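You operate a simulated robot arm through the tools that you are given. There is no shell and no other tool.

Carry out the task below with a simulated robot arm. There is one attempt and no reset: what you move stays moved.

JOB
Press panel E7 flat; leave the press wound up and its tray drawn.
Fine: the panel lies on the tray's blotter; the knob goes no further than the green band and ends wound up.

Only the result counts: the job must be done as asked and must still hold three seconds after the hand-in. Knocking over, shifting, dropping, spilling or breaking anything else fails it.

ROBOT AND FRAMES
A 6-joint arm with a four-finger gripper, fixed in place. Base frame: the origin is on the floor under the middle of its stand, x ahead of it, y to its left, z up; the work surface is at about z = 860. Readings come in mm, degrees, newtons and seconds.
It reaches about 1041 mm from its shoulder. Its first joint turns from -166.0 to 166.0 degrees. Payload 3.67 kg.
The TCP is the grasp point between the finger pads, 28 mm short of the fingertips. In the tool frame z runs along the fingers and y along their closing line. The gripper opens to 112 mm; its body begins 73 mm behind the TCP.
Orientation is that of the tool frame in the base frame, as a unit quaternion [x, y, z, w]. With the fingers straight down and closing along the base's y, the tool's x points along the base's -x, its y along +y and its z along -z.

CONTROLS
- The arm moves only by the tool apply_moves. Its argument "increments" is a list of rows, each a list of 3 entries, a list of its own where there are three numbers: the opening, from 0 (shut) to 1 (fully open), then the shift along the tool's x, y, z in mm, then the turn, a rotation vector about the tool's x, y, z in degrees. In form: [[claw, [x, y, z], [rx, ry, rz]], ...]. A call has 1 to 20 rows; each row shifts and turns the commanded pose from where the row before left it, along the tool's axes as they then stand. A row lasts 0.2 s, in which the tool goes at most 50 mm and 8.6 degrees; a call with a longer step from one row to the next is refused whole, and so is a gripper value outside its range. Where a pose cannot be reached the arm comes as near as it can. A force on the tool above 40 N (or 10 N above the force at the start of the call, whichever is more), or a blocked arm, ends the call early, and 0.2 s more pass. Each finger travels about 102.5 mm/s and halts on what it meets, pressing with about 35 N; the grip force reading is that of the motor and also rises with nothing between the fingers. The clock runs only during rows and for 0.2 s after the last one: add rows that do not move to give the fingers time. It gives the time, the measured TCP pose, the force on the tool (base axes), the opening and the grip force at its end, in the units of the frame above (readings bear some noise), with the torque about the TCP (base axes, N m) and any sound that the robot's microphone picked up.
- Cameras (640 x 400 px; columns grow to the right, rows downward): "scene" is fixed at [219.7, 648.4, 1438.2]; the picture's right is [-0.60, -0.80, 0.00], its down [-0.37, 0.28, -0.89] and it looks along [0.71, -0.53, -0.46] (base axes); focal length 221 px, centre (320, 200). "wrist" rides on the gripper at [60, -18, -104] in the tool frame; the picture's right is [0.29, 0.96, 0.00], its down [-0.80, 0.24, -0.55] and it looks along [-0.53, 0.16, 0.83] (tool axes); focal length 234 px, centre (320, 200). There is no depth. A picture from a camera that has moved, and an enlarged one, comes with that camera's place and axes in the base frame and with its lens.
- capture(camera): a new picture of that camera. It takes no simulated time.
- close_up(camera, box): a new picture of the part [left, top, right, bottom] of that camera's present view, enlarged. It takes no simulated time.
- sign_off(): hands the job in; it is judged then, once.

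Nothing tells you positions but the pictures and the camera data. Unless the task says otherwise, let go and move clear before handing in.

The tools are called after "Emit:" as name(argument=value, ...) on one line, values as JSON. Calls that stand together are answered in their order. apply_moves: Moves the arm, as the interface text tells. Its arguments: {"type":"object","properties":{"increments":{"type":"array","items":{"type":"array"}}},"required":["increments"]} The other tools are called the same way: capture (camera) takes a picture; close_up (camera, box) takes an enlarged picture of a part of a camera's view; sign_off () hands the job in.

At the start:

```text
time_s: 0.0
position: [527.4, 240.4, 1339.1]
tcp_rot: [0.0, 1.0, 0.0, 0.0]
ft_force: [-0.6, 0.2, 0.7]
wrist_torque: [0.02, 0.0, 0.0]
grip_width: 111.9
grip_force: 0.0
```

scene: 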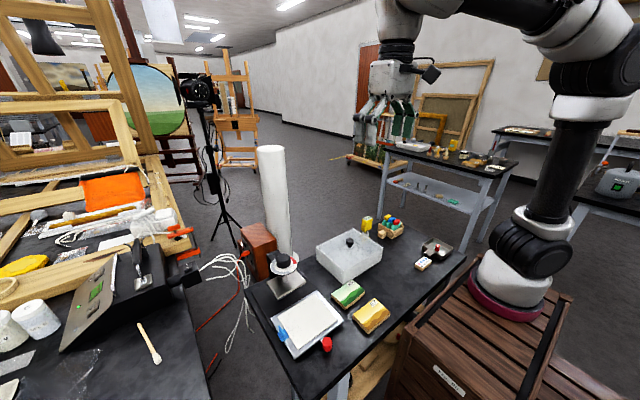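
wrist: 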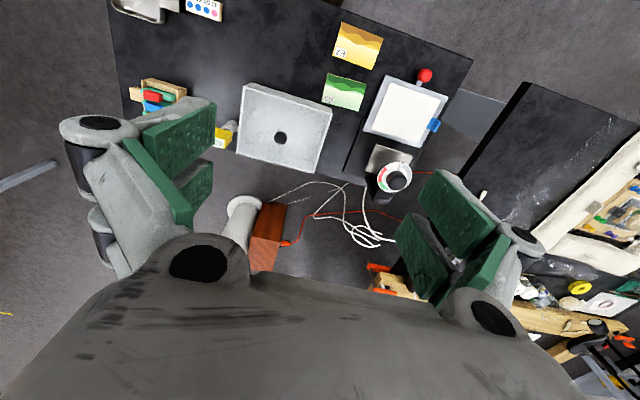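

I see a table with two small panels (green and yellow), a white tray with red and blue knobs, a round dial knob, and a white box with a black knob. I'll take close-ups to identify each one before moving.

Emit:
close_up(camera="scene", box=[240, 220, 400, 370])

Emit:
close_up(camera="scene", box=[300, 200, 470, 300])

Emit:
close_up(camera="wrist", box=[310, 10, 480, 220])

Emit:
close_up(camera="wrist", box=[100, 0, 350, 190])

```text
2.67 times, centred on (320, 295) of scene
camera zoom: at [219.7, 648.4, 1438.2], right [-0.6, -0.8, 0.0], down [-0.37, 0.28, -0.89], along [0.71, -0.53, -0.46], focal length 589 px, centre (320, -53)
```

zoom: 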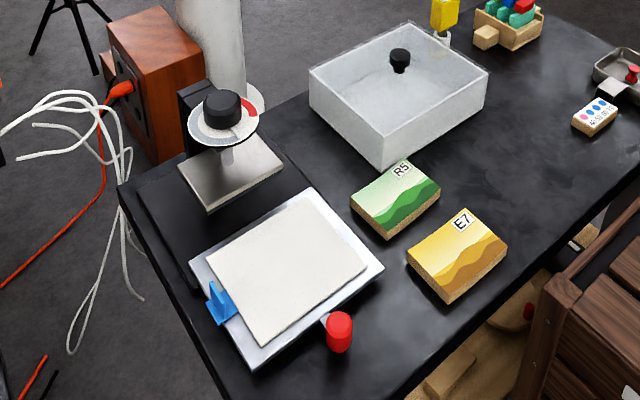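

```text
3.76 times, centred on (385, 250) of scene
camera zoom: at [219.7, 648.4, 1438.2], right [-0.6, -0.8, 0.0], down [-0.37, 0.28, -0.89], along [0.71, -0.53, -0.46], focal length 831 px, centre (75, 12)
```

zoom: 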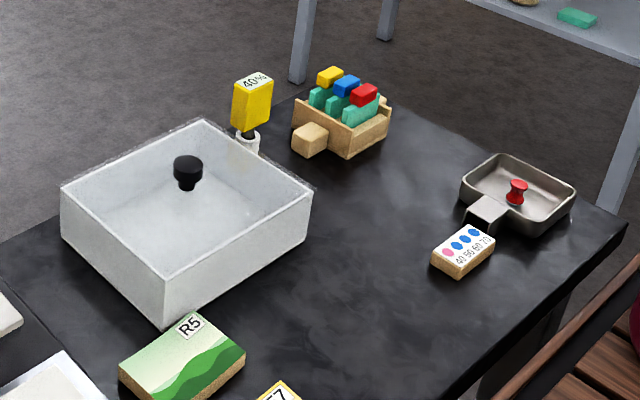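

```text
1.90 times, centred on (395, 115) of wrist
camera zoom: at [467.3, 222.4, 1443.2], right [-0.29, 0.96, 0.0], down [0.8, 0.24, 0.55], along [0.53, 0.16, -0.83], focal length 446 px, centre (177, 362)
```

zoom: 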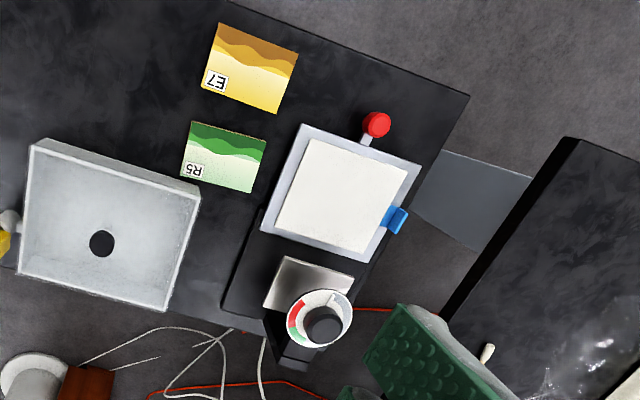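

```text
2.11 times, centred on (225, 95) of wrist
camera zoom: at [467.3, 222.4, 1443.2], right [-0.29, 0.96, 0.0], down [0.8, 0.24, 0.55], along [0.53, 0.16, -0.83], focal length 493 px, centre (520, 421)
```

zoom: 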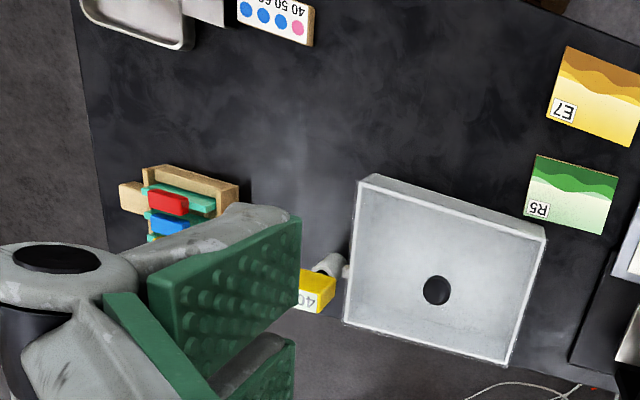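

The panels read R5 (green) and E7 (yellow). I place E7 near (446, 300), the drawn tray near (539, 452) with its red handle on the robot side, and the press knob near (652, 453, 1008). I'll move the camera closer to the press to inspect the knob, the blue tab and the tray.

Emit:
apply_moves(increments=[[1, [13, 27, 30], [0, 0, 0]], [1, [13, 27, 30], [0, 0, 0]], [1, [13, 27, 30], [0, 0, 0]], [1, [13, 27, 30], [0, 0, 0]], [1, [13, 27, 30], [0, 0, 0]], [1, [13, 27, 30], [0, 0, 0]], [1, [0, 0, 0], [0, 0, 0]]])

Emit:
capture(camera="wrist")

Emit:
capture(camera="scene")

```text
time_s: 1.6
position: [452.6, 405.7, 1155.9]
tcp_rot: [0.0, 1.0, 0.0, 0.0]
ft_force: [0.0, -0.3, 0.7]
wrist_torque: [-0.03, -0.03, -0.03]
grip_width: 111.9
grip_force: 0.1
```

```text
taken
camera wrist: at [391.0, 387.7, 1260.0], right [-0.29, 0.96, 0.0], down [0.8, 0.24, 0.55], along [0.53, 0.16, -0.83], focal length 234 px, centre (320, 200)
```

wrist: 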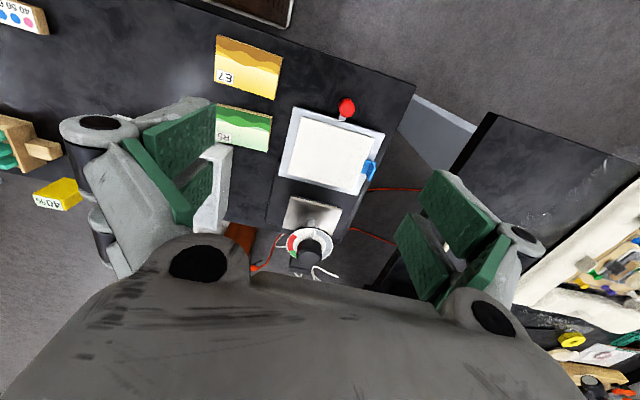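

```text
taken
```

scene: 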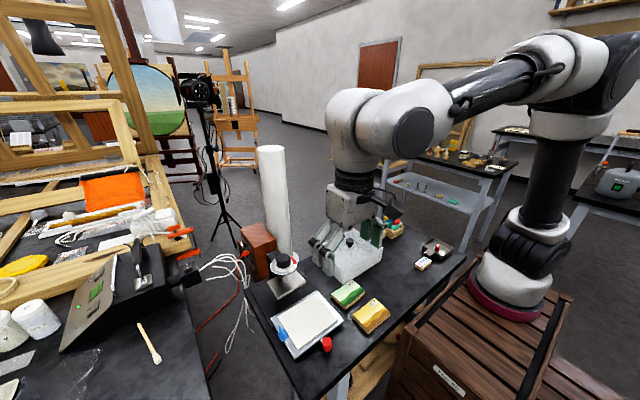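

Emit:
close_up(camera="wrist", box=[250, 180, 350, 280])

Emit:
close_up(camera="wrist", box=[270, 80, 400, 210])

Emit:
close_up(camera="wrist", box=[200, 20, 300, 170])

Emit:
close_up(camera="scene", box=[260, 240, 320, 300])

Emit:
close_up(camera="scene", box=[265, 285, 345, 365])

Emit:
close_up(camera="scene", box=[325, 270, 405, 340])

```text
4.00 times, centred on (300, 230) of wrist
camera zoom: at [391.0, 387.7, 1260.0], right [-0.29, 0.96, 0.0], down [0.8, 0.24, 0.55], along [0.53, 0.16, -0.83], focal length 937 px, centre (400, 80)
```

zoom: 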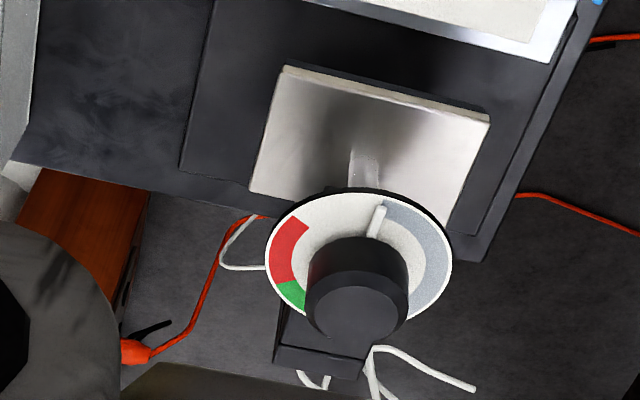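

```text
3.08 times, centred on (335, 145) of wrist
camera zoom: at [391.0, 387.7, 1260.0], right [-0.29, 0.96, 0.0], down [0.8, 0.24, 0.55], along [0.53, 0.16, -0.83], focal length 720 px, centre (274, 369)
```

zoom: 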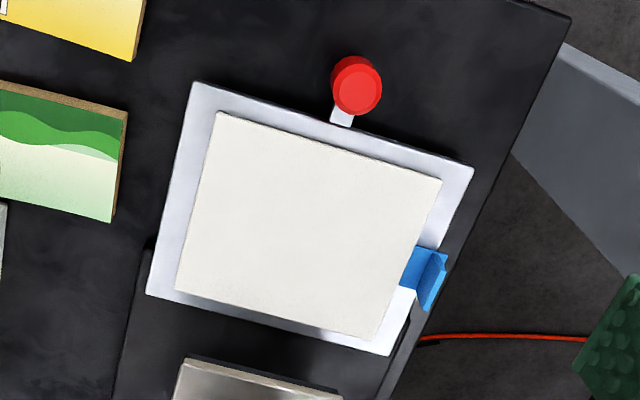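

```text
2.67 times, centred on (250, 95) of wrist
camera zoom: at [391.0, 387.7, 1260.0], right [-0.29, 0.96, 0.0], down [0.8, 0.24, 0.55], along [0.53, 0.16, -0.83], focal length 624 px, centre (507, 480)
```

zoom: 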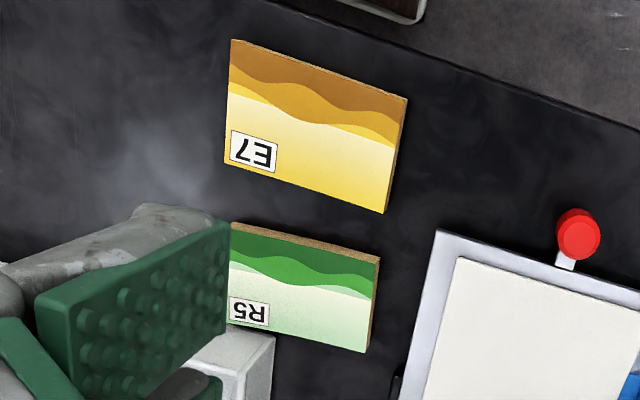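

```text
6.67 times, centred on (290, 270) of scene
camera zoom: at [219.7, 648.4, 1438.2], right [-0.6, -0.8, 0.0], down [-0.37, 0.28, -0.89], along [0.71, -0.53, -0.46], focal length 1472 px, centre (520, -267)
```

zoom: 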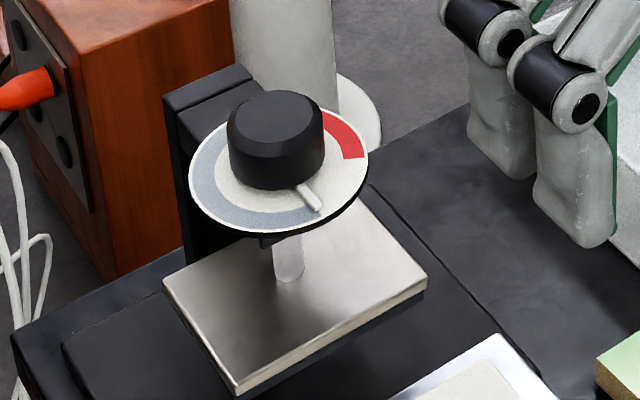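

```text
5.00 times, centred on (305, 325) of scene
camera zoom: at [219.7, 648.4, 1438.2], right [-0.6, -0.8, 0.0], down [-0.37, 0.28, -0.89], along [0.71, -0.53, -0.46], focal length 1104 px, centre (395, -425)
```

zoom: 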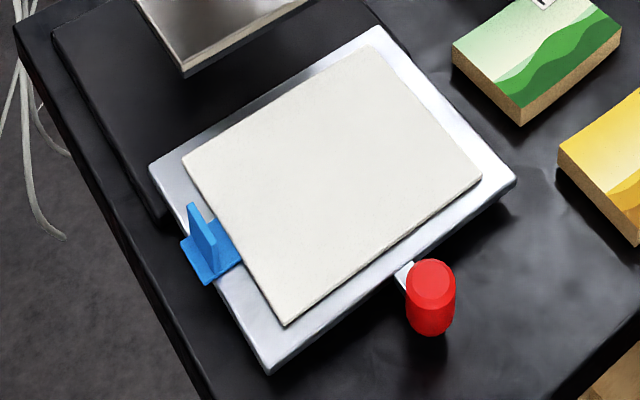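

```text
5.71 times, centred on (365, 305) of scene
camera zoom: at [219.7, 648.4, 1438.2], right [-0.6, -0.8, 0.0], down [-0.37, 0.28, -0.89], along [0.71, -0.53, -0.46], focal length 1262 px, centre (63, -400)
```

zoom: 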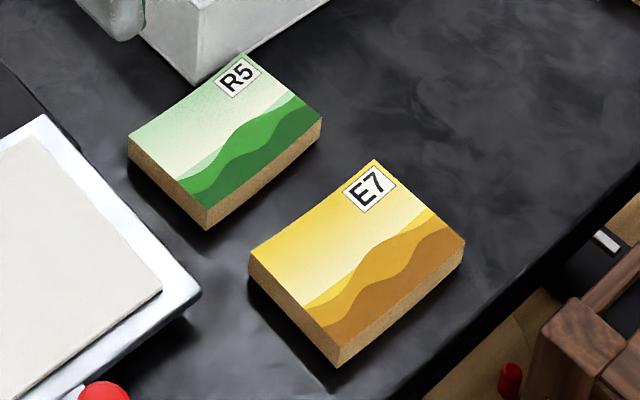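

The dial's pointer sits before a grey band, with green and red on the far side, so the press looks wound up and the turn down should be clockwise. Before committing, I'll look straight down on the dial to confirm the band order.

Emit:
apply_moves(increments=[[1, [-45, 13, 4], [0, 0, 0]], [1, [-45, 13, 4], [0, 0, 0]], [1, [-45, 13, 4], [0, 0, 0]], [1, [-45, 13, 4], [0, 0, 0]], [1, [0, 0, 0], [0, 8.15, 0]], [1, [0, 0, 0], [0, 8.15, 0]], [1, [0, 0, 0], [0, 8.15, 0]], [1, [0, 0, 0], [0, 8.15, 0]], [1, [0, 0, 0], [0, 0, 0]]])

Emit:
capture(camera="wrist")

```text
time_s: 3.6
position: [626.9, 454.0, 1142.8]
tcp_rot: [0.001, 0.96, 0.002, -0.281]
ft_force: [0.3, 0.6, -0.3]
wrist_torque: [0.03, 0.04, 0.03]
grip_width: 111.8
grip_force: 0.0
```

```text
taken
camera wrist: at [632.5, 434.3, 1261.5], right [-0.24, 0.96, 0.16], down [0.97, 0.24, 0.04], along [0.0, 0.16, -0.99], focal length 234 px, centre (320, 200)
```

wrist: 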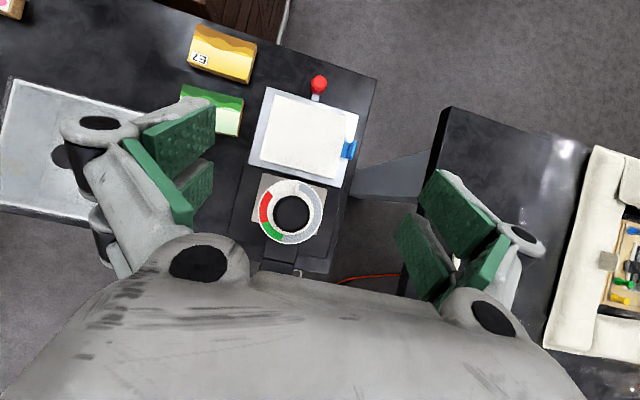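

Emit:
close_up(camera="wrist", box=[250, 170, 335, 250])

Emit:
close_up(camera="wrist", box=[230, 70, 380, 290])

Emit:
close_up(camera="wrist", box=[170, 10, 380, 190])

```text
5.00 times, centred on (292, 210) of wrist
camera zoom: at [632.5, 434.3, 1261.5], right [-0.24, 0.96, 0.16], down [0.97, 0.24, 0.04], along [0.0, 0.16, -0.99], focal length 1171 px, centre (458, 150)
```

zoom: 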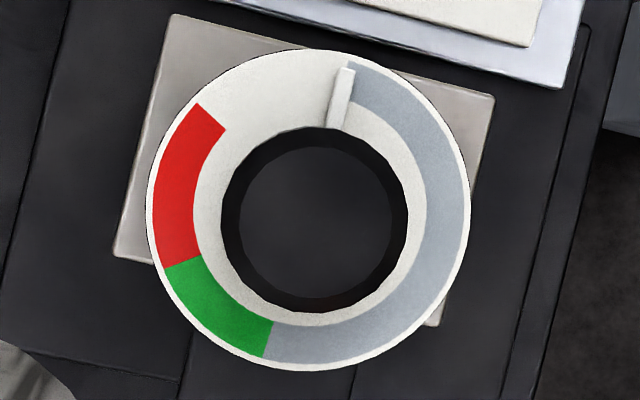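

```text
1.82 times, centred on (305, 180) of wrist
camera zoom: at [632.5, 434.3, 1261.5], right [-0.24, 0.96, 0.16], down [0.97, 0.24, 0.04], along [0.0, 0.16, -0.99], focal length 426 px, centre (347, 236)
```

zoom: 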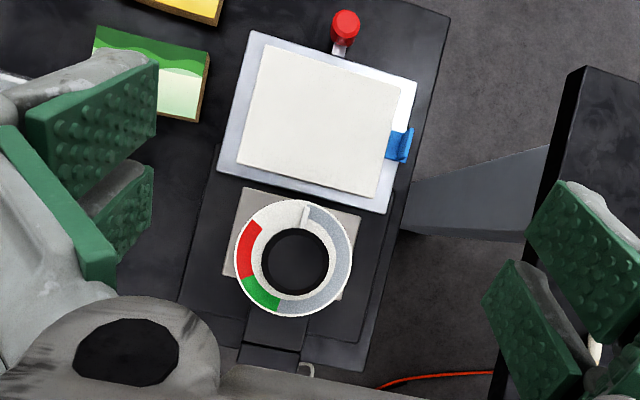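

```text
2.22 times, centred on (275, 100) of wrist
camera zoom: at [632.5, 434.3, 1261.5], right [-0.24, 0.96, 0.16], down [0.97, 0.24, 0.04], along [0.0, 0.16, -0.99], focal length 520 px, centre (420, 422)
```

zoom: 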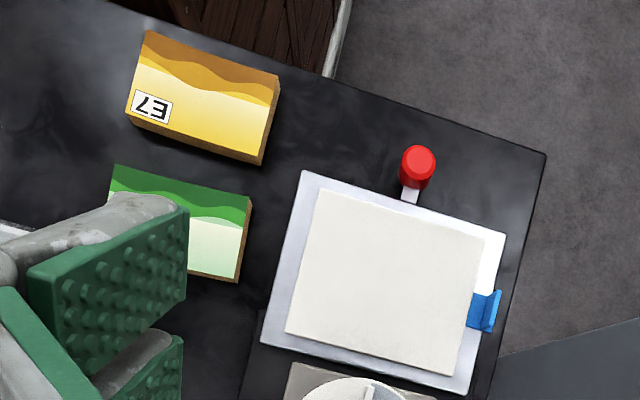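

The top view confirms the order: pointer at the start of grey, then clockwise through grey, green (about 180°–233°) and red. Next I'm checking the finger shape, since that decides how I grip the knob and panel.

Emit:
close_up(camera="wrist", box=[50, 80, 290, 300])

Emit:
close_up(camera="wrist", box=[370, 150, 570, 340])

Emit:
close_up(camera="scene", box=[220, 130, 420, 300])

```text
1.82 times, centred on (170, 190) of wrist
camera zoom: at [632.5, 434.3, 1261.5], right [-0.24, 0.96, 0.16], down [0.97, 0.24, 0.04], along [0.0, 0.16, -0.99], focal length 426 px, centre (593, 218)
```

zoom: 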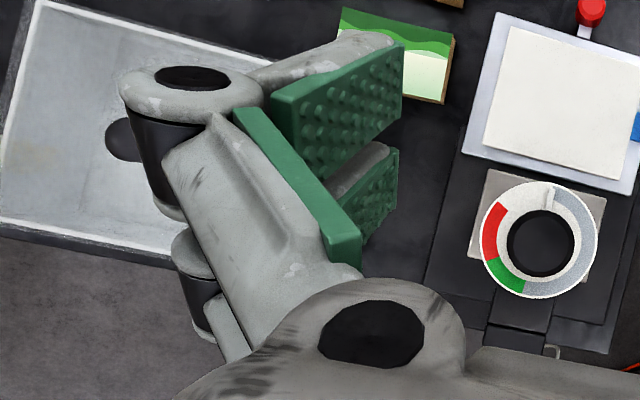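

```text
2.11 times, centred on (470, 245) of wrist
camera zoom: at [632.5, 434.3, 1261.5], right [-0.24, 0.96, 0.16], down [0.97, 0.24, 0.04], along [0.0, 0.16, -0.99], focal length 493 px, centre (4, 105)
```

zoom: 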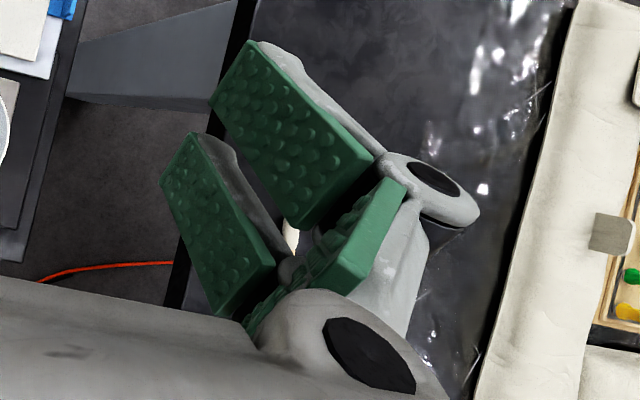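

```text
2.35 times, centred on (320, 215) of scene
camera zoom: at [219.7, 648.4, 1438.2], right [-0.6, -0.8, 0.0], down [-0.37, 0.28, -0.89], along [0.71, -0.53, -0.46], focal length 520 px, centre (320, 165)
```

zoom: 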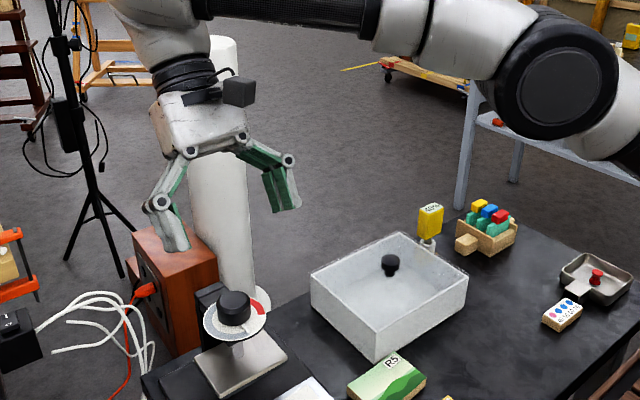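

The pads appear to sit higher relative to the TCP when the gripper is wide open, so the tips probably swing on an arc as it closes. I'll calibrate this in free air at a few openings.

Emit:
apply_moves(increments=[[0.8, [0, 0, 0], [0, 0, 0]], [0.8, [0, 0, 0], [0, 0, 0]], [0.8, [0, 0, 0], [0, 0, 0]]])

Emit:
capture(camera="wrist")

Emit:
apply_moves(increments=[[0.36, [0, 0, 0], [0, 0, 0]], [0.36, [0, 0, 0], [0, 0, 0]], [0.36, [0, 0, 0], [0, 0, 0]], [0.36, [0, 0, 0], [0, 0, 0]]])

Emit:
capture(camera="wrist")

Emit:
capture(camera="scene")

```text
time_s: 4.4
position: [628.1, 452.8, 1141.2]
tcp_rot: [0.0, 0.96, 0.002, -0.28]
ft_force: [-0.5, 0.2, 0.4]
wrist_torque: [-0.02, -0.03, 0.05]
grip_width: 89.6
grip_force: 0.1
```

```text
taken
camera wrist: at [632.3, 434.5, 1261.5], right [-0.24, 0.96, 0.16], down [0.97, 0.24, 0.04], along [0.0, 0.16, -0.99], focal length 234 px, centre (320, 200)
```

wrist: 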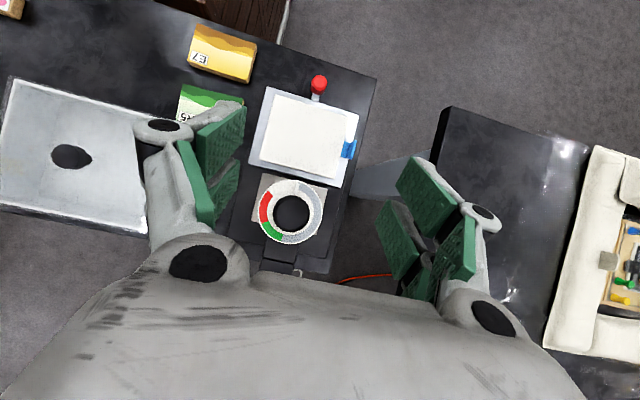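

```text
time_s: 5.4
position: [628.1, 453.6, 1142.4]
tcp_rot: [0.001, 0.96, 0.001, -0.28]
ft_force: [0.3, 0.6, 0.5]
wrist_torque: [0.0, -0.01, -0.01]
grip_width: 40.4
grip_force: 0.1
```

```text
taken
camera wrist: at [632.2, 434.5, 1261.4], right [-0.24, 0.96, 0.16], down [0.97, 0.24, 0.04], along [0.0, 0.16, -0.99], focal length 234 px, centre (320, 200)
```

wrist: 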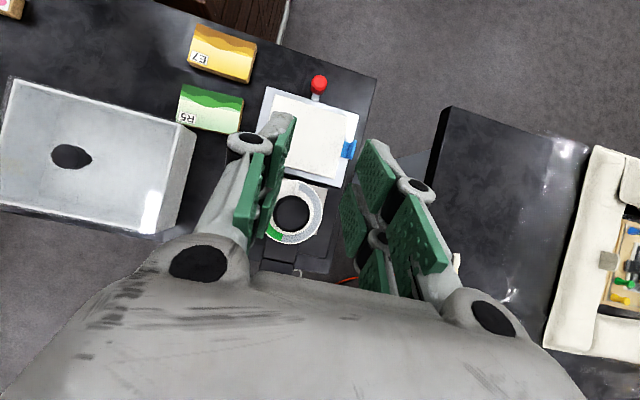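

```text
taken
```

scene: 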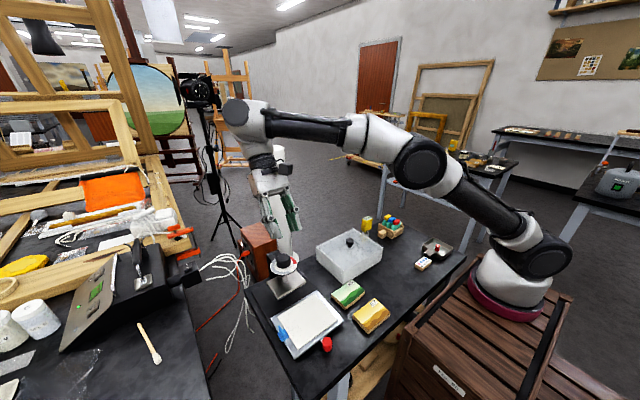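

Emit:
close_up(camera="wrist", box=[220, 100, 460, 310])

Emit:
close_up(camera="scene", box=[220, 90, 340, 300])

```text
1.90 times, centred on (340, 205) of wrist
camera zoom: at [632.2, 434.5, 1261.4], right [-0.24, 0.96, 0.16], down [0.97, 0.24, 0.04], along [0.0, 0.16, -0.99], focal length 446 px, centre (282, 190)
```

zoom: 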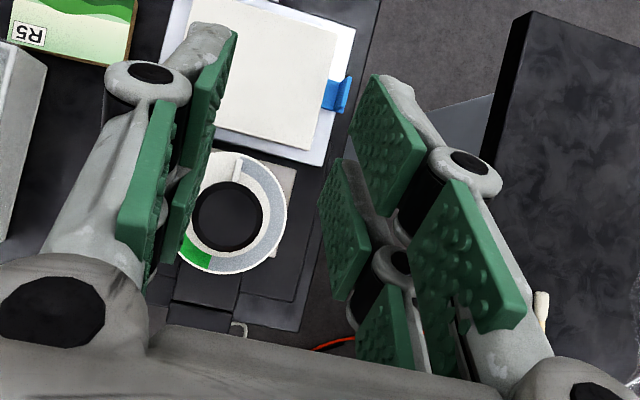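

```text
1.90 times, centred on (280, 195) of scene
camera zoom: at [219.7, 648.4, 1438.2], right [-0.6, -0.8, 0.0], down [-0.37, 0.28, -0.89], along [0.71, -0.53, -0.46], focal length 421 px, centre (396, 210)
```

zoom: 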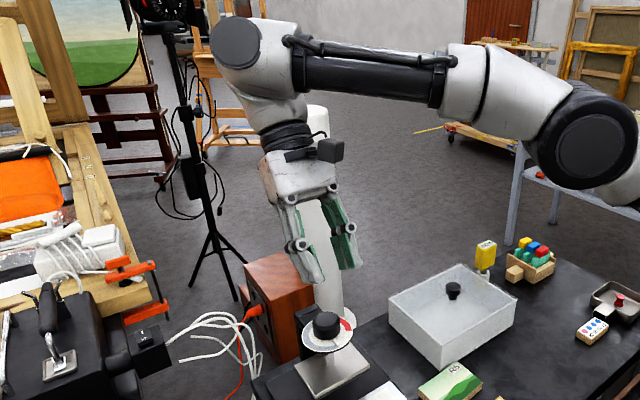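

With the opening at 40 mm the tips reach about 22 mm past the TCP, and about 5 mm when fully open. Next I'll take a low view from the robot side to get tray, panel and handle heights and see what the blue tab is.

Emit:
apply_moves(increments=[[1, [0, 0, 0], [0, -8.15, 0]], [1, [0, 0, 0], [0, -8.15, 0]], [1, [0, 0, 0], [0, -8.15, 0]], [1, [0, 0, 0], [0, -8.15, 0]], [1, [40, 0, 26], [0, 0, 0]], [1, [40, 0, 26], [0, 0, 0]], [1, [40, 0, 26], [0, 0, 0]], [1, [40, 0, 26], [0, 0, 0]], [1, [40, 0, 26], [0, 0, 0]], [1, [0, 0, 0], [0, -8, 0]], [1, [0, 0, 0], [0, -8, 0]], [1, [0, 0, 0], [0, -8, 0]], [1, [0, 0, 0], [0, -8, 0]], [1, [0, 0, 0], [0, 0, 0]]])

Emit:
capture(camera="wrist")

```text
time_s: 8.4
position: [430.5, 454.7, 1013.6]
tcp_rot: [0.0, 0.961, 0.0, 0.276]
ft_force: [-0.1, 0.1, -0.2]
wrist_torque: [0.01, 0.01, 0.01]
grip_width: 111.8
grip_force: 0.0
```

```text
taken
camera wrist: at [322.7, 436.6, 1069.4], right [-0.24, 0.96, -0.15], down [0.38, 0.24, 0.89], along [0.89, 0.16, -0.42], focal length 234 px, centre (320, 200)
```

wrist: 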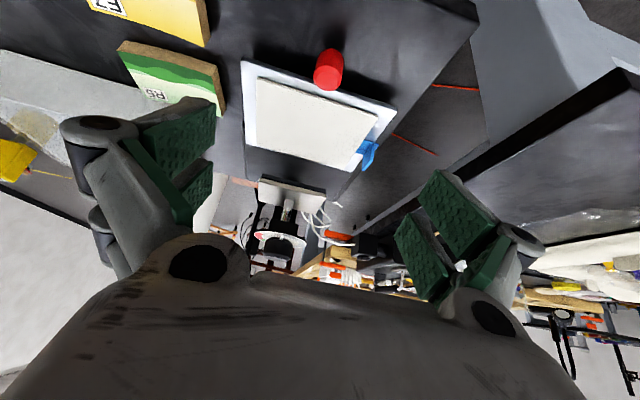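

Emit:
close_up(camera="wrist", box=[230, 40, 410, 180])

Emit:
close_up(camera="wrist", box=[240, 160, 340, 270])

Emit:
close_up(camera="wrist", box=[80, 0, 240, 120])

Emit:
close_up(camera="wrist", box=[340, 130, 390, 180])

```text
2.86 times, centred on (320, 110) of wrist
camera zoom: at [322.7, 436.6, 1069.4], right [-0.24, 0.96, -0.15], down [0.38, 0.24, 0.89], along [0.89, 0.16, -0.42], focal length 669 px, centre (320, 457)
```

zoom: 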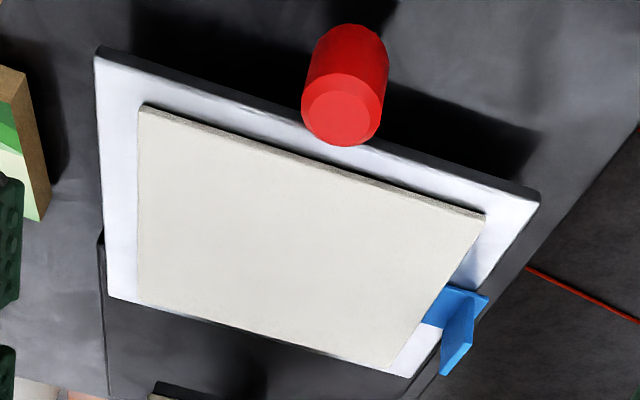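

```text
3.64 times, centred on (290, 215) of wrist
camera zoom: at [322.7, 436.6, 1069.4], right [-0.24, 0.96, -0.15], down [0.38, 0.24, 0.89], along [0.89, 0.16, -0.42], focal length 852 px, centre (429, 146)
```

zoom: 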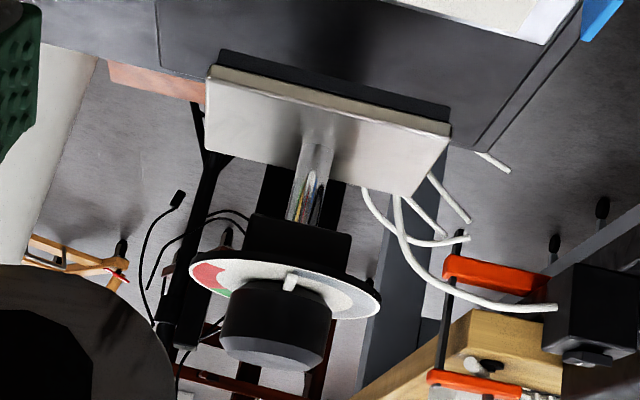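

```text
3.33 times, centred on (160, 60) of wrist
camera zoom: at [322.7, 436.6, 1069.4], right [-0.24, 0.96, -0.15], down [0.38, 0.24, 0.89], along [0.89, 0.16, -0.42], focal length 781 px, centre (853, 667)
```

zoom: 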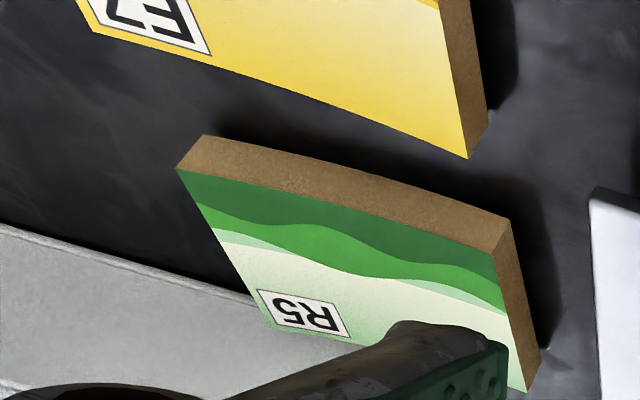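

```text
8.00 times, centred on (365, 155) of wrist
camera zoom: at [322.7, 436.6, 1069.4], right [-0.24, 0.96, -0.15], down [0.38, 0.24, 0.89], along [0.89, 0.16, -0.42], focal length 1873 px, centre (-40, 560)
```

zoom: 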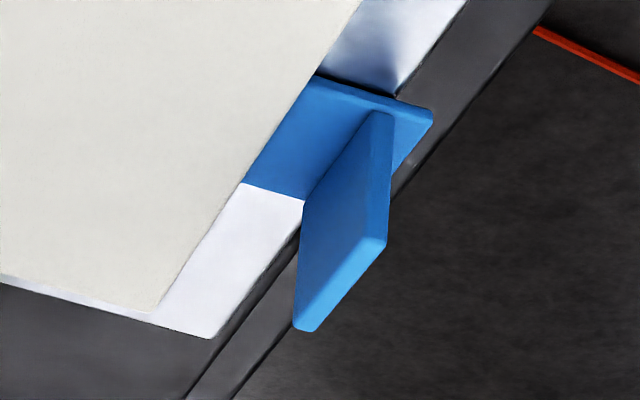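

The blue piece is a pull-tab on the blotter, so I'll leave it alone. I take the tray top at z≈877, the panel at centre (449, 297) with its top at z≈881, and the red handle at (457, 448) with its top at z≈896. Next I straighten the tool and move above E7.

Emit:
apply_moves(increments=[[1, [0, 0, 0], [0, 8, 0]], [1, [0, 0, 0], [0, 8, 0]], [1, [0, 0, 0], [0, 8, 0]], [1, [0, 0, 0], [0, 8, 0]], [1, [-4.6, -39.4, 0], [0, 0, 0]], [1, [-4.6, -39.4, 0], [0, 0, 0]], [1, [-4.6, -39.4, 0], [0, 0, 0]], [1, [-4.6, -39.4, 0], [0, 0, 0]], [1, [0, 0, 30], [0, 0, 0]], [1, [0, 0, 20], [0, 0, 0]], [1, [0, 0, 0], [0, 0, 0]]])

Emit:
capture(camera="wrist")

Emit:
close_up(camera="scene", box=[300, 200, 440, 350])

```text
time_s: 10.8
position: [448.1, 296.5, 963.5]
tcp_rot: [0.0, 1.0, -0.001, 0.0]
ft_force: [-0.3, -0.5, -0.4]
wrist_torque: [-0.02, 0.02, -0.01]
grip_width: 112.1
grip_force: 0.0
```

```text
taken
camera wrist: at [387.3, 278.5, 1067.7], right [-0.29, 0.96, 0.0], down [0.8, 0.24, 0.55], along [0.53, 0.16, -0.83], focal length 234 px, centre (320, 200)
```

wrist: 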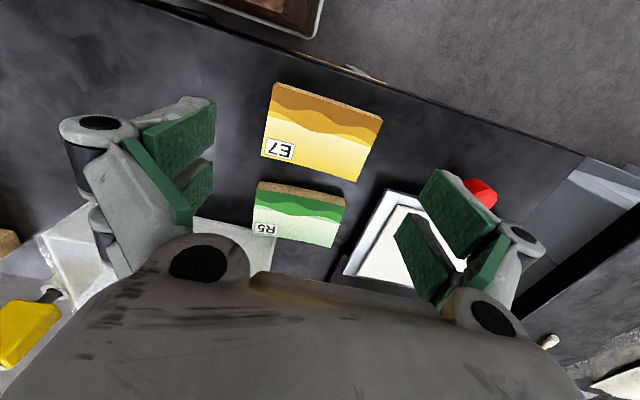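

```text
2.67 times, centred on (370, 275) of scene
camera zoom: at [219.7, 648.4, 1438.2], right [-0.6, -0.8, 0.0], down [-0.37, 0.28, -0.89], along [0.71, -0.53, -0.46], focal length 589 px, centre (187, 0)
```

zoom: 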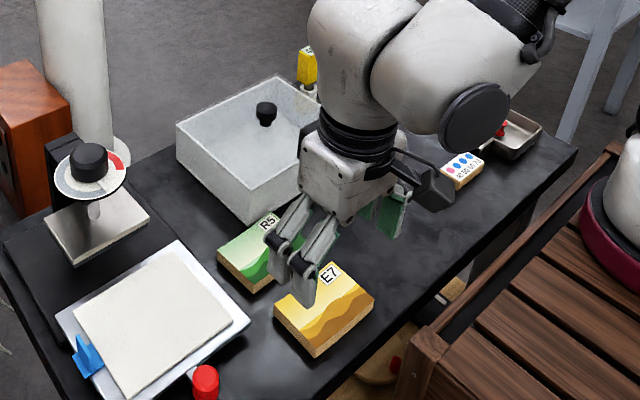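

Emit:
close_up(camera="wrist", box=[240, 70, 400, 260])

```text
2.11 times, centred on (320, 165) of wrist
camera zoom: at [387.3, 278.5, 1067.7], right [-0.29, 0.96, 0.0], down [0.8, 0.24, 0.55], along [0.53, 0.16, -0.83], focal length 493 px, centre (320, 274)
```

zoom: 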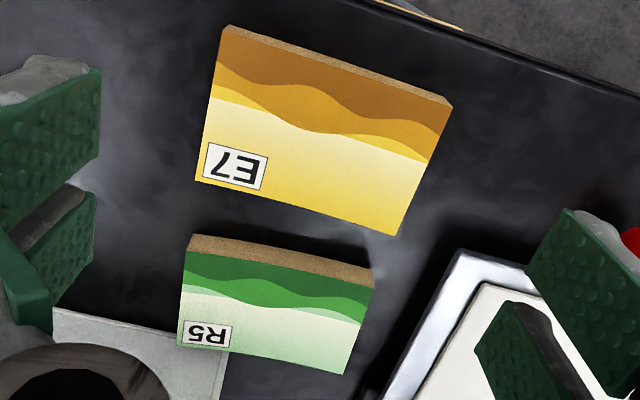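

The panel measures about 56 × 87 mm, centred at (449.5, 296.5), so the gripper is aligned with it. I'll descend, leaving room for the tips to swing down, and close on its ends.

Emit:
apply_moves(increments=[[1, [-1, 0, 40], [0, 0, 0]], [1, [0, 0, 30], [0, 0, 0]], [1, [0, 0, 11], [0, 0, 0]], [1, [0, 0, 0], [0, 0, 0]]])

Emit:
capture(camera="wrist")

Emit:
close_up(camera="scene", box=[310, 240, 430, 340])

```text
time_s: 11.8
position: [448.8, 299.3, 881.9]
tcp_rot: [0.0, 1.0, 0.0, -0.001]
ft_force: [0.3, -0.5, -0.6]
wrist_torque: [-0.01, 0.01, 0.0]
grip_width: 112.0
grip_force: 0.0
```

```text
taken
camera wrist: at [388.1, 279.6, 986.4], right [-0.29, 0.96, 0.0], down [0.8, 0.24, 0.55], along [0.53, 0.16, -0.83], focal length 234 px, centre (320, 200)
```

wrist: 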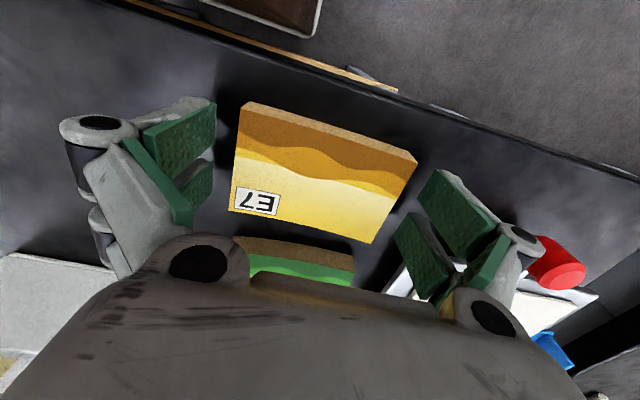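

```text
4.00 times, centred on (370, 290) of scene
camera zoom: at [219.7, 648.4, 1438.2], right [-0.6, -0.8, 0.0], down [-0.37, 0.28, -0.89], along [0.71, -0.53, -0.46], focal length 883 px, centre (120, -160)
```

zoom: 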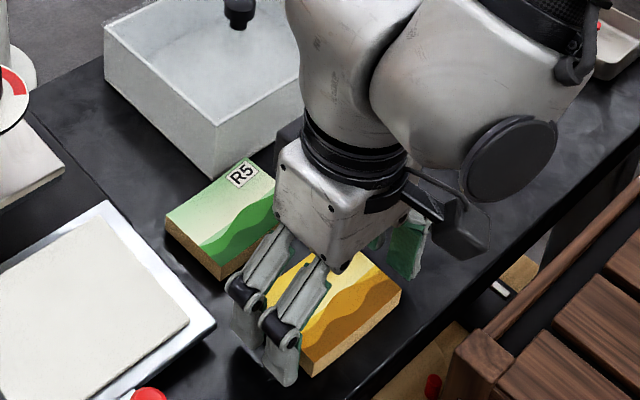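

Emit:
apply_moves(increments=[[0.86, [0, 0, 0], [0, 0, 0]], [0.8, [0, 0, 0], [0, 0, 0]], [0.76, [0, 0, 0], [0, 0, 0]], [0.7, [0, 0, 0], [0, 0, 0]], [0.7, [0, 0, 0], [0, 0, 0]]])

Emit:
capture(camera="wrist")

Emit:
close_up(camera="scene", box=[310, 240, 430, 340])

```text
time_s: 13.0
position: [448.6, 296.9, 882.9]
tcp_rot: [0.0, 1.0, 0.001, 0.0]
ft_force: [0.0, -1.2, 3.8]
wrist_torque: [-0.12, 0.04, -0.02]
grip_width: 87.2
grip_force: 34.4
```

```text
taken
camera wrist: at [388.1, 279.7, 986.7], right [-0.29, 0.96, 0.0], down [0.8, 0.24, 0.55], along [0.53, 0.16, -0.83], focal length 234 px, centre (320, 200)
```

wrist: 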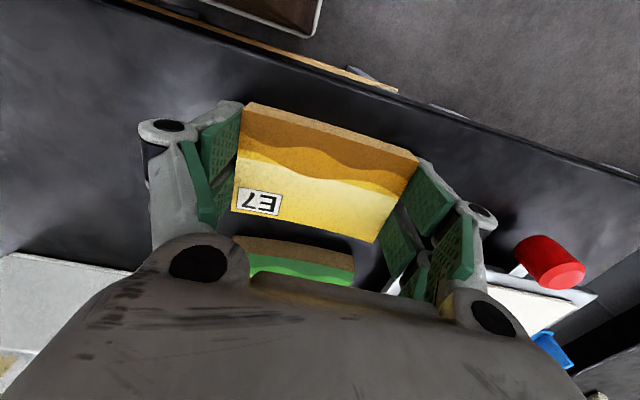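

```text
4.00 times, centred on (370, 290) of scene
camera zoom: at [219.7, 648.4, 1438.2], right [-0.6, -0.8, 0.0], down [-0.37, 0.28, -0.89], along [0.71, -0.53, -0.46], focal length 883 px, centre (120, -160)
```

zoom: 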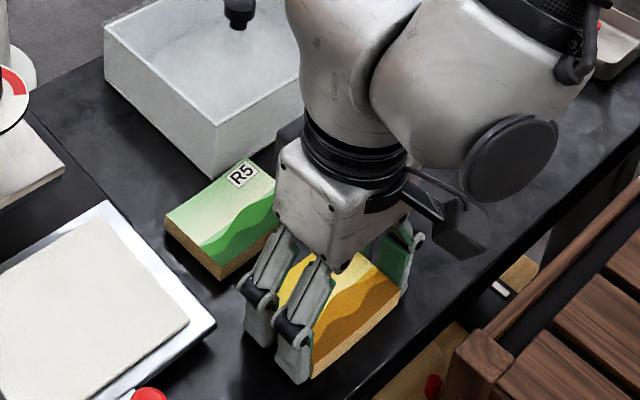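

Grip is solid at 87.2 mm and 34 N. I'll lift, check that the panel is held, then carry it above the blotter.

Emit:
apply_moves(increments=[[0.7, [0, 0, -5], [0, 0, 0]], [0.7, [0, 0, -15], [0, 0, 0]], [0.7, [0, 0, -35], [0, 0, 0]], [0.7, [0, 0, -35], [0, 0, 0]], [0.7, [0, 0, 0], [0, 0, 0]]])

Emit:
capture(camera="wrist")

Emit:
close_up(camera="scene", box=[310, 220, 430, 340])

```text
time_s: 14.2
position: [450.7, 296.5, 972.9]
tcp_rot: [0.0, 1.0, 0.0, 0.001]
ft_force: [0.2, 0.0, 0.5]
wrist_torque: [0.01, 0.01, 0.01]
grip_width: 87.2
grip_force: 34.5
```

```text
taken
camera wrist: at [388.7, 278.6, 1076.6], right [-0.29, 0.96, 0.0], down [0.8, 0.24, 0.55], along [0.53, 0.16, -0.83], focal length 234 px, centre (320, 200)
```

wrist: 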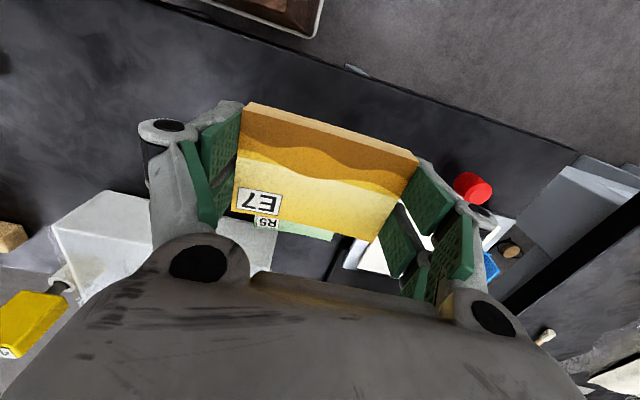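

```text
3.33 times, centred on (370, 280) of scene
camera zoom: at [219.7, 648.4, 1438.2], right [-0.6, -0.8, 0.0], down [-0.37, 0.28, -0.89], along [0.71, -0.53, -0.46], focal length 736 px, centre (153, -67)
```

zoom: 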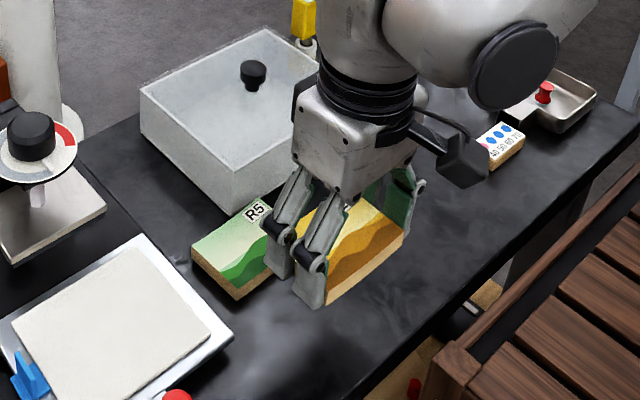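

Emit:
apply_moves(increments=[[0.7, [-23, 37.9, 0], [0, 0, 0]], [0.7, [-23, 37.9, 0], [0, 0, 0]], [0.7, [-23, 37.9, 0], [0, 0, 0]], [0.7, [-23, 37.9, 0], [0, 0, 0]], [0.7, [0, 0, 0], [0, 0, 0]]])

Emit:
capture(camera="wrist")

Emit:
close_up(camera="scene", box=[250, 220, 370, 360])

```text
time_s: 15.4
position: [542.6, 447.7, 973.1]
tcp_rot: [-0.001, 1.0, 0.0, 0.0]
ft_force: [0.1, 0.5, 0.1]
wrist_torque: [-0.01, -0.01, 0.0]
grip_width: 87.2
grip_force: 35.0
```

```text
taken
camera wrist: at [481.6, 430.0, 1076.7], right [-0.29, 0.96, 0.0], down [0.8, 0.24, 0.55], along [0.53, 0.16, -0.83], focal length 234 px, centre (320, 200)
```

wrist: 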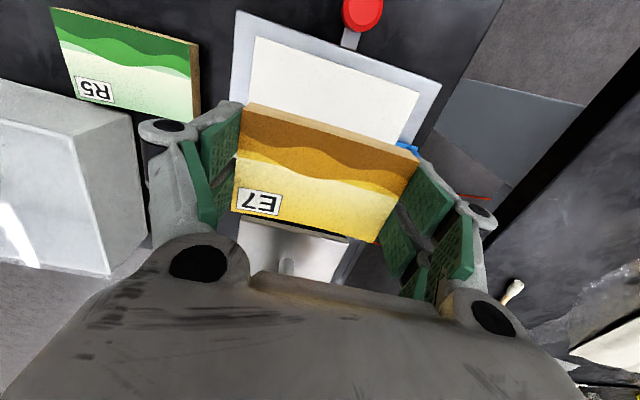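

```text
2.86 times, centred on (310, 290) of scene
camera zoom: at [219.7, 648.4, 1438.2], right [-0.6, -0.8, 0.0], down [-0.37, 0.28, -0.89], along [0.71, -0.53, -0.46], focal length 631 px, centre (349, -57)
```

zoom: 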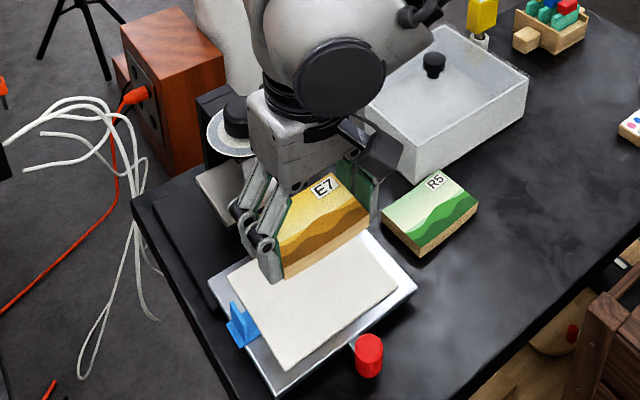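

The panel is centred over the tray within about 1 mm. I'll lower it in stages and watch the force for contact with the blotter.

Emit:
apply_moves(increments=[[0.7, [-1, 0, 30], [0, 0, 0]], [0.7, [0, 0, 22], [0, 0, 0]], [0.7, [0, 0, 12], [0, 0, 0]], [0.7, [0, 0, 0], [0, 0, 0]]])

Emit:
close_up(camera="scene", box=[260, 260, 350, 350])

Emit:
capture(camera="wrist")

```text
time_s: 16.4
position: [543.8, 448.5, 909.7]
tcp_rot: [0.0, 1.0, 0.0, 0.0]
ft_force: [0.0, 0.7, -0.4]
wrist_torque: [-0.01, -0.04, -0.01]
grip_width: 87.4
grip_force: 34.6
```

```text
4.44 times, centred on (305, 305) of scene
camera zoom: at [219.7, 648.4, 1438.2], right [-0.6, -0.8, 0.0], down [-0.37, 0.28, -0.89], along [0.71, -0.53, -0.46], focal length 982 px, centre (387, -267)
```

zoom: 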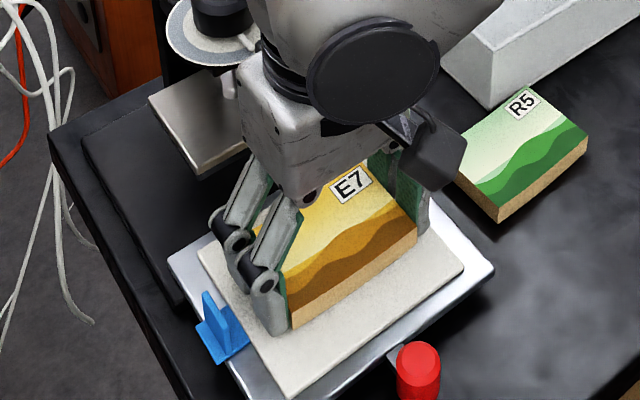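

```text
taken
camera wrist: at [482.3, 429.7, 1013.3], right [-0.29, 0.96, 0.0], down [0.8, 0.24, 0.55], along [0.53, 0.16, -0.83], focal length 234 px, centre (320, 200)
```

wrist: 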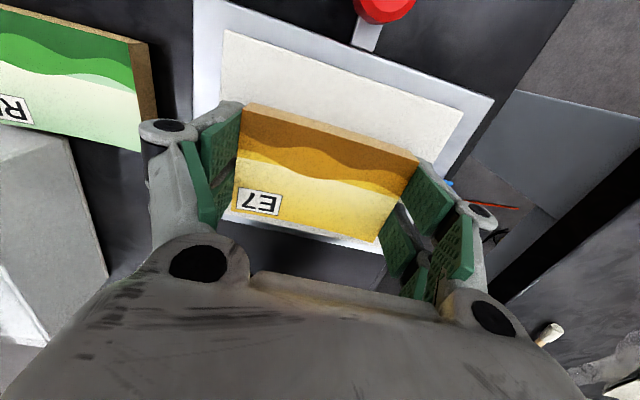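

Emit:
apply_moves(increments=[[0.7, [0, 0, 2], [0, 0, 0]], [0.7, [0, 0, 2], [0, 0, 0]], [0.7, [0, 0, 0], [0, 0, 0]]])

Emit:
apply_moves(increments=[[0.7, [0, 0, 1.5], [0, 0, 0]], [0.7, [0, 0, 0], [0, 0, 0]]])

Emit:
apply_moves(increments=[[0.7, [0, 0, 1], [0, 0, 0]], [0.7, [0, 0, 0], [0, 0, 0]]])

```text
time_s: 17.2
position: [542.9, 448.2, 906.7]
tcp_rot: [0.0, 1.0, 0.001, 0.001]
ft_force: [0.6, 0.3, 23.0]
wrist_torque: [-0.01, -0.02, 0.01]
grip_width: 87.5
grip_force: 34.5
```

```text
time_s: 17.8
position: [542.4, 448.7, 903.0]
tcp_rot: [0.0, 1.0, 0.001, 0.001]
ft_force: [-0.1, 1.2, 29.7]
wrist_torque: [0.01, 0.03, -0.01]
grip_width: 87.5
grip_force: 34.7
```

```text
time_s: 18.3
position: [544.1, 448.7, 905.2]
tcp_rot: [0.001, 1.0, 0.002, 0.001]
ft_force: [0.1, -3.1, 13.3]
wrist_torque: [-0.35, 0.05, 0.02]
grip_width: 87.3
grip_force: 34.9
stopped in row 2: the force on the tool passed its limit at 40 N (the readings are from after the stop); the commanded pose is now the measured one
```

Contact came a bit higher than expected, at TCP z≈906, and the panel is now resting on the blotter. I'll check with pictures before letting go.

Emit:
close_up(camera="scene", box=[260, 260, 350, 350])

Emit:
capture(camera="wrist")

```text
4.44 times, centred on (305, 305) of scene
camera zoom: at [219.7, 648.4, 1438.2], right [-0.6, -0.8, 0.0], down [-0.37, 0.28, -0.89], along [0.71, -0.53, -0.46], focal length 982 px, centre (387, -267)
```

zoom: 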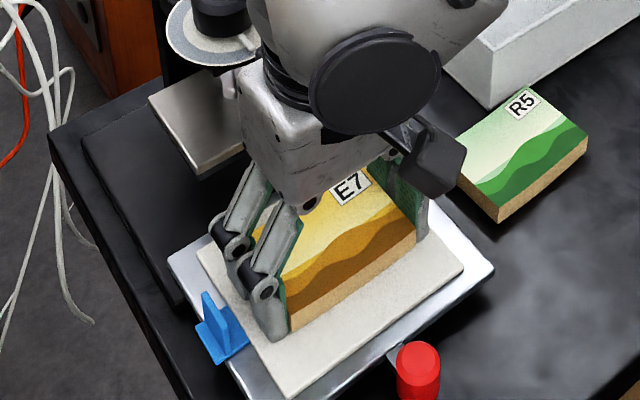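

```text
taken
camera wrist: at [482.0, 430.0, 1008.2], right [-0.29, 0.96, 0.0], down [0.8, 0.24, 0.56], along [0.53, 0.16, -0.83], focal length 234 px, centre (320, 200)
```

wrist: 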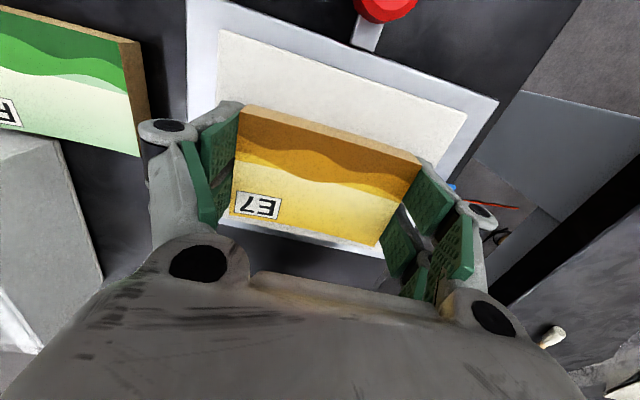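

Emit:
apply_moves(increments=[[0.8, [0, 0, 0], [0, 0, 0]], [0.87, [0, 0, 0], [0, 0, 0]], [0.87, [0, 0, 0], [0, 0, 0]], [0.87, [0, 0, -5], [0, 0, 0]], [0.87, [0, 0, -15], [0, 0, 0]], [0.87, [0, 0, -30], [0, 0, 0]], [0.87, [10, 0, -35], [0, 0, 0]], [0.87, [20, 0, -35], [0, 0, 0]], [0.87, [0, 0, 0], [0, 0, 0]]])

Emit:
capture(camera="wrist")

Emit:
close_up(camera="scene", box=[260, 260, 350, 350])

```text
time_s: 20.3
position: [513.6, 449.1, 1022.7]
tcp_rot: [0.0, 1.0, 0.0, 0.002]
ft_force: [-0.2, 0.2, -0.4]
wrist_torque: [0.0, 0.01, 0.01]
grip_width: 97.7
grip_force: 0.1
```

```text
taken
camera wrist: at [451.3, 430.6, 1126.7], right [-0.29, 0.96, 0.0], down [0.8, 0.24, 0.56], along [0.53, 0.16, -0.83], focal length 234 px, centre (320, 200)
```

wrist: 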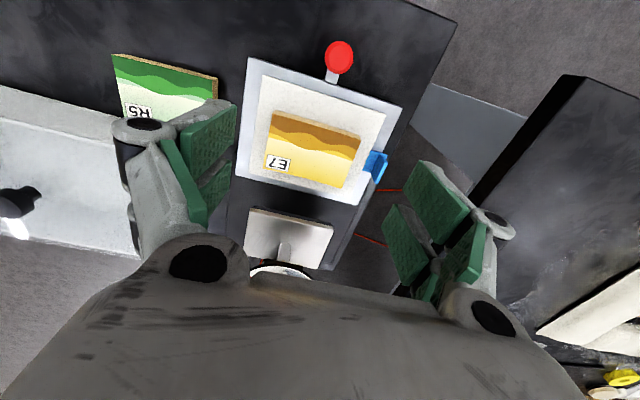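

```text
4.44 times, centred on (305, 305) of scene
camera zoom: at [219.7, 648.4, 1438.2], right [-0.6, -0.8, 0.0], down [-0.37, 0.28, -0.89], along [0.71, -0.53, -0.46], focal length 982 px, centre (387, -267)
```

zoom: 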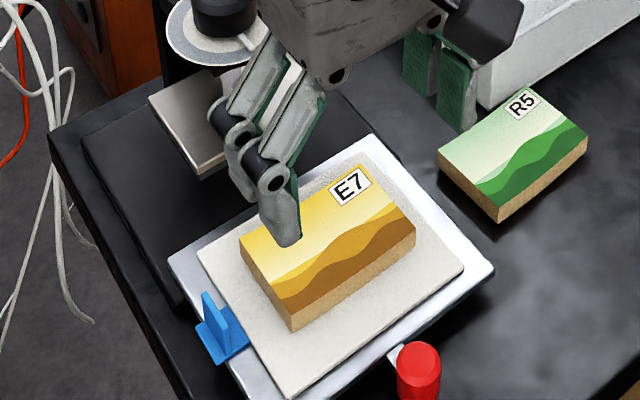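

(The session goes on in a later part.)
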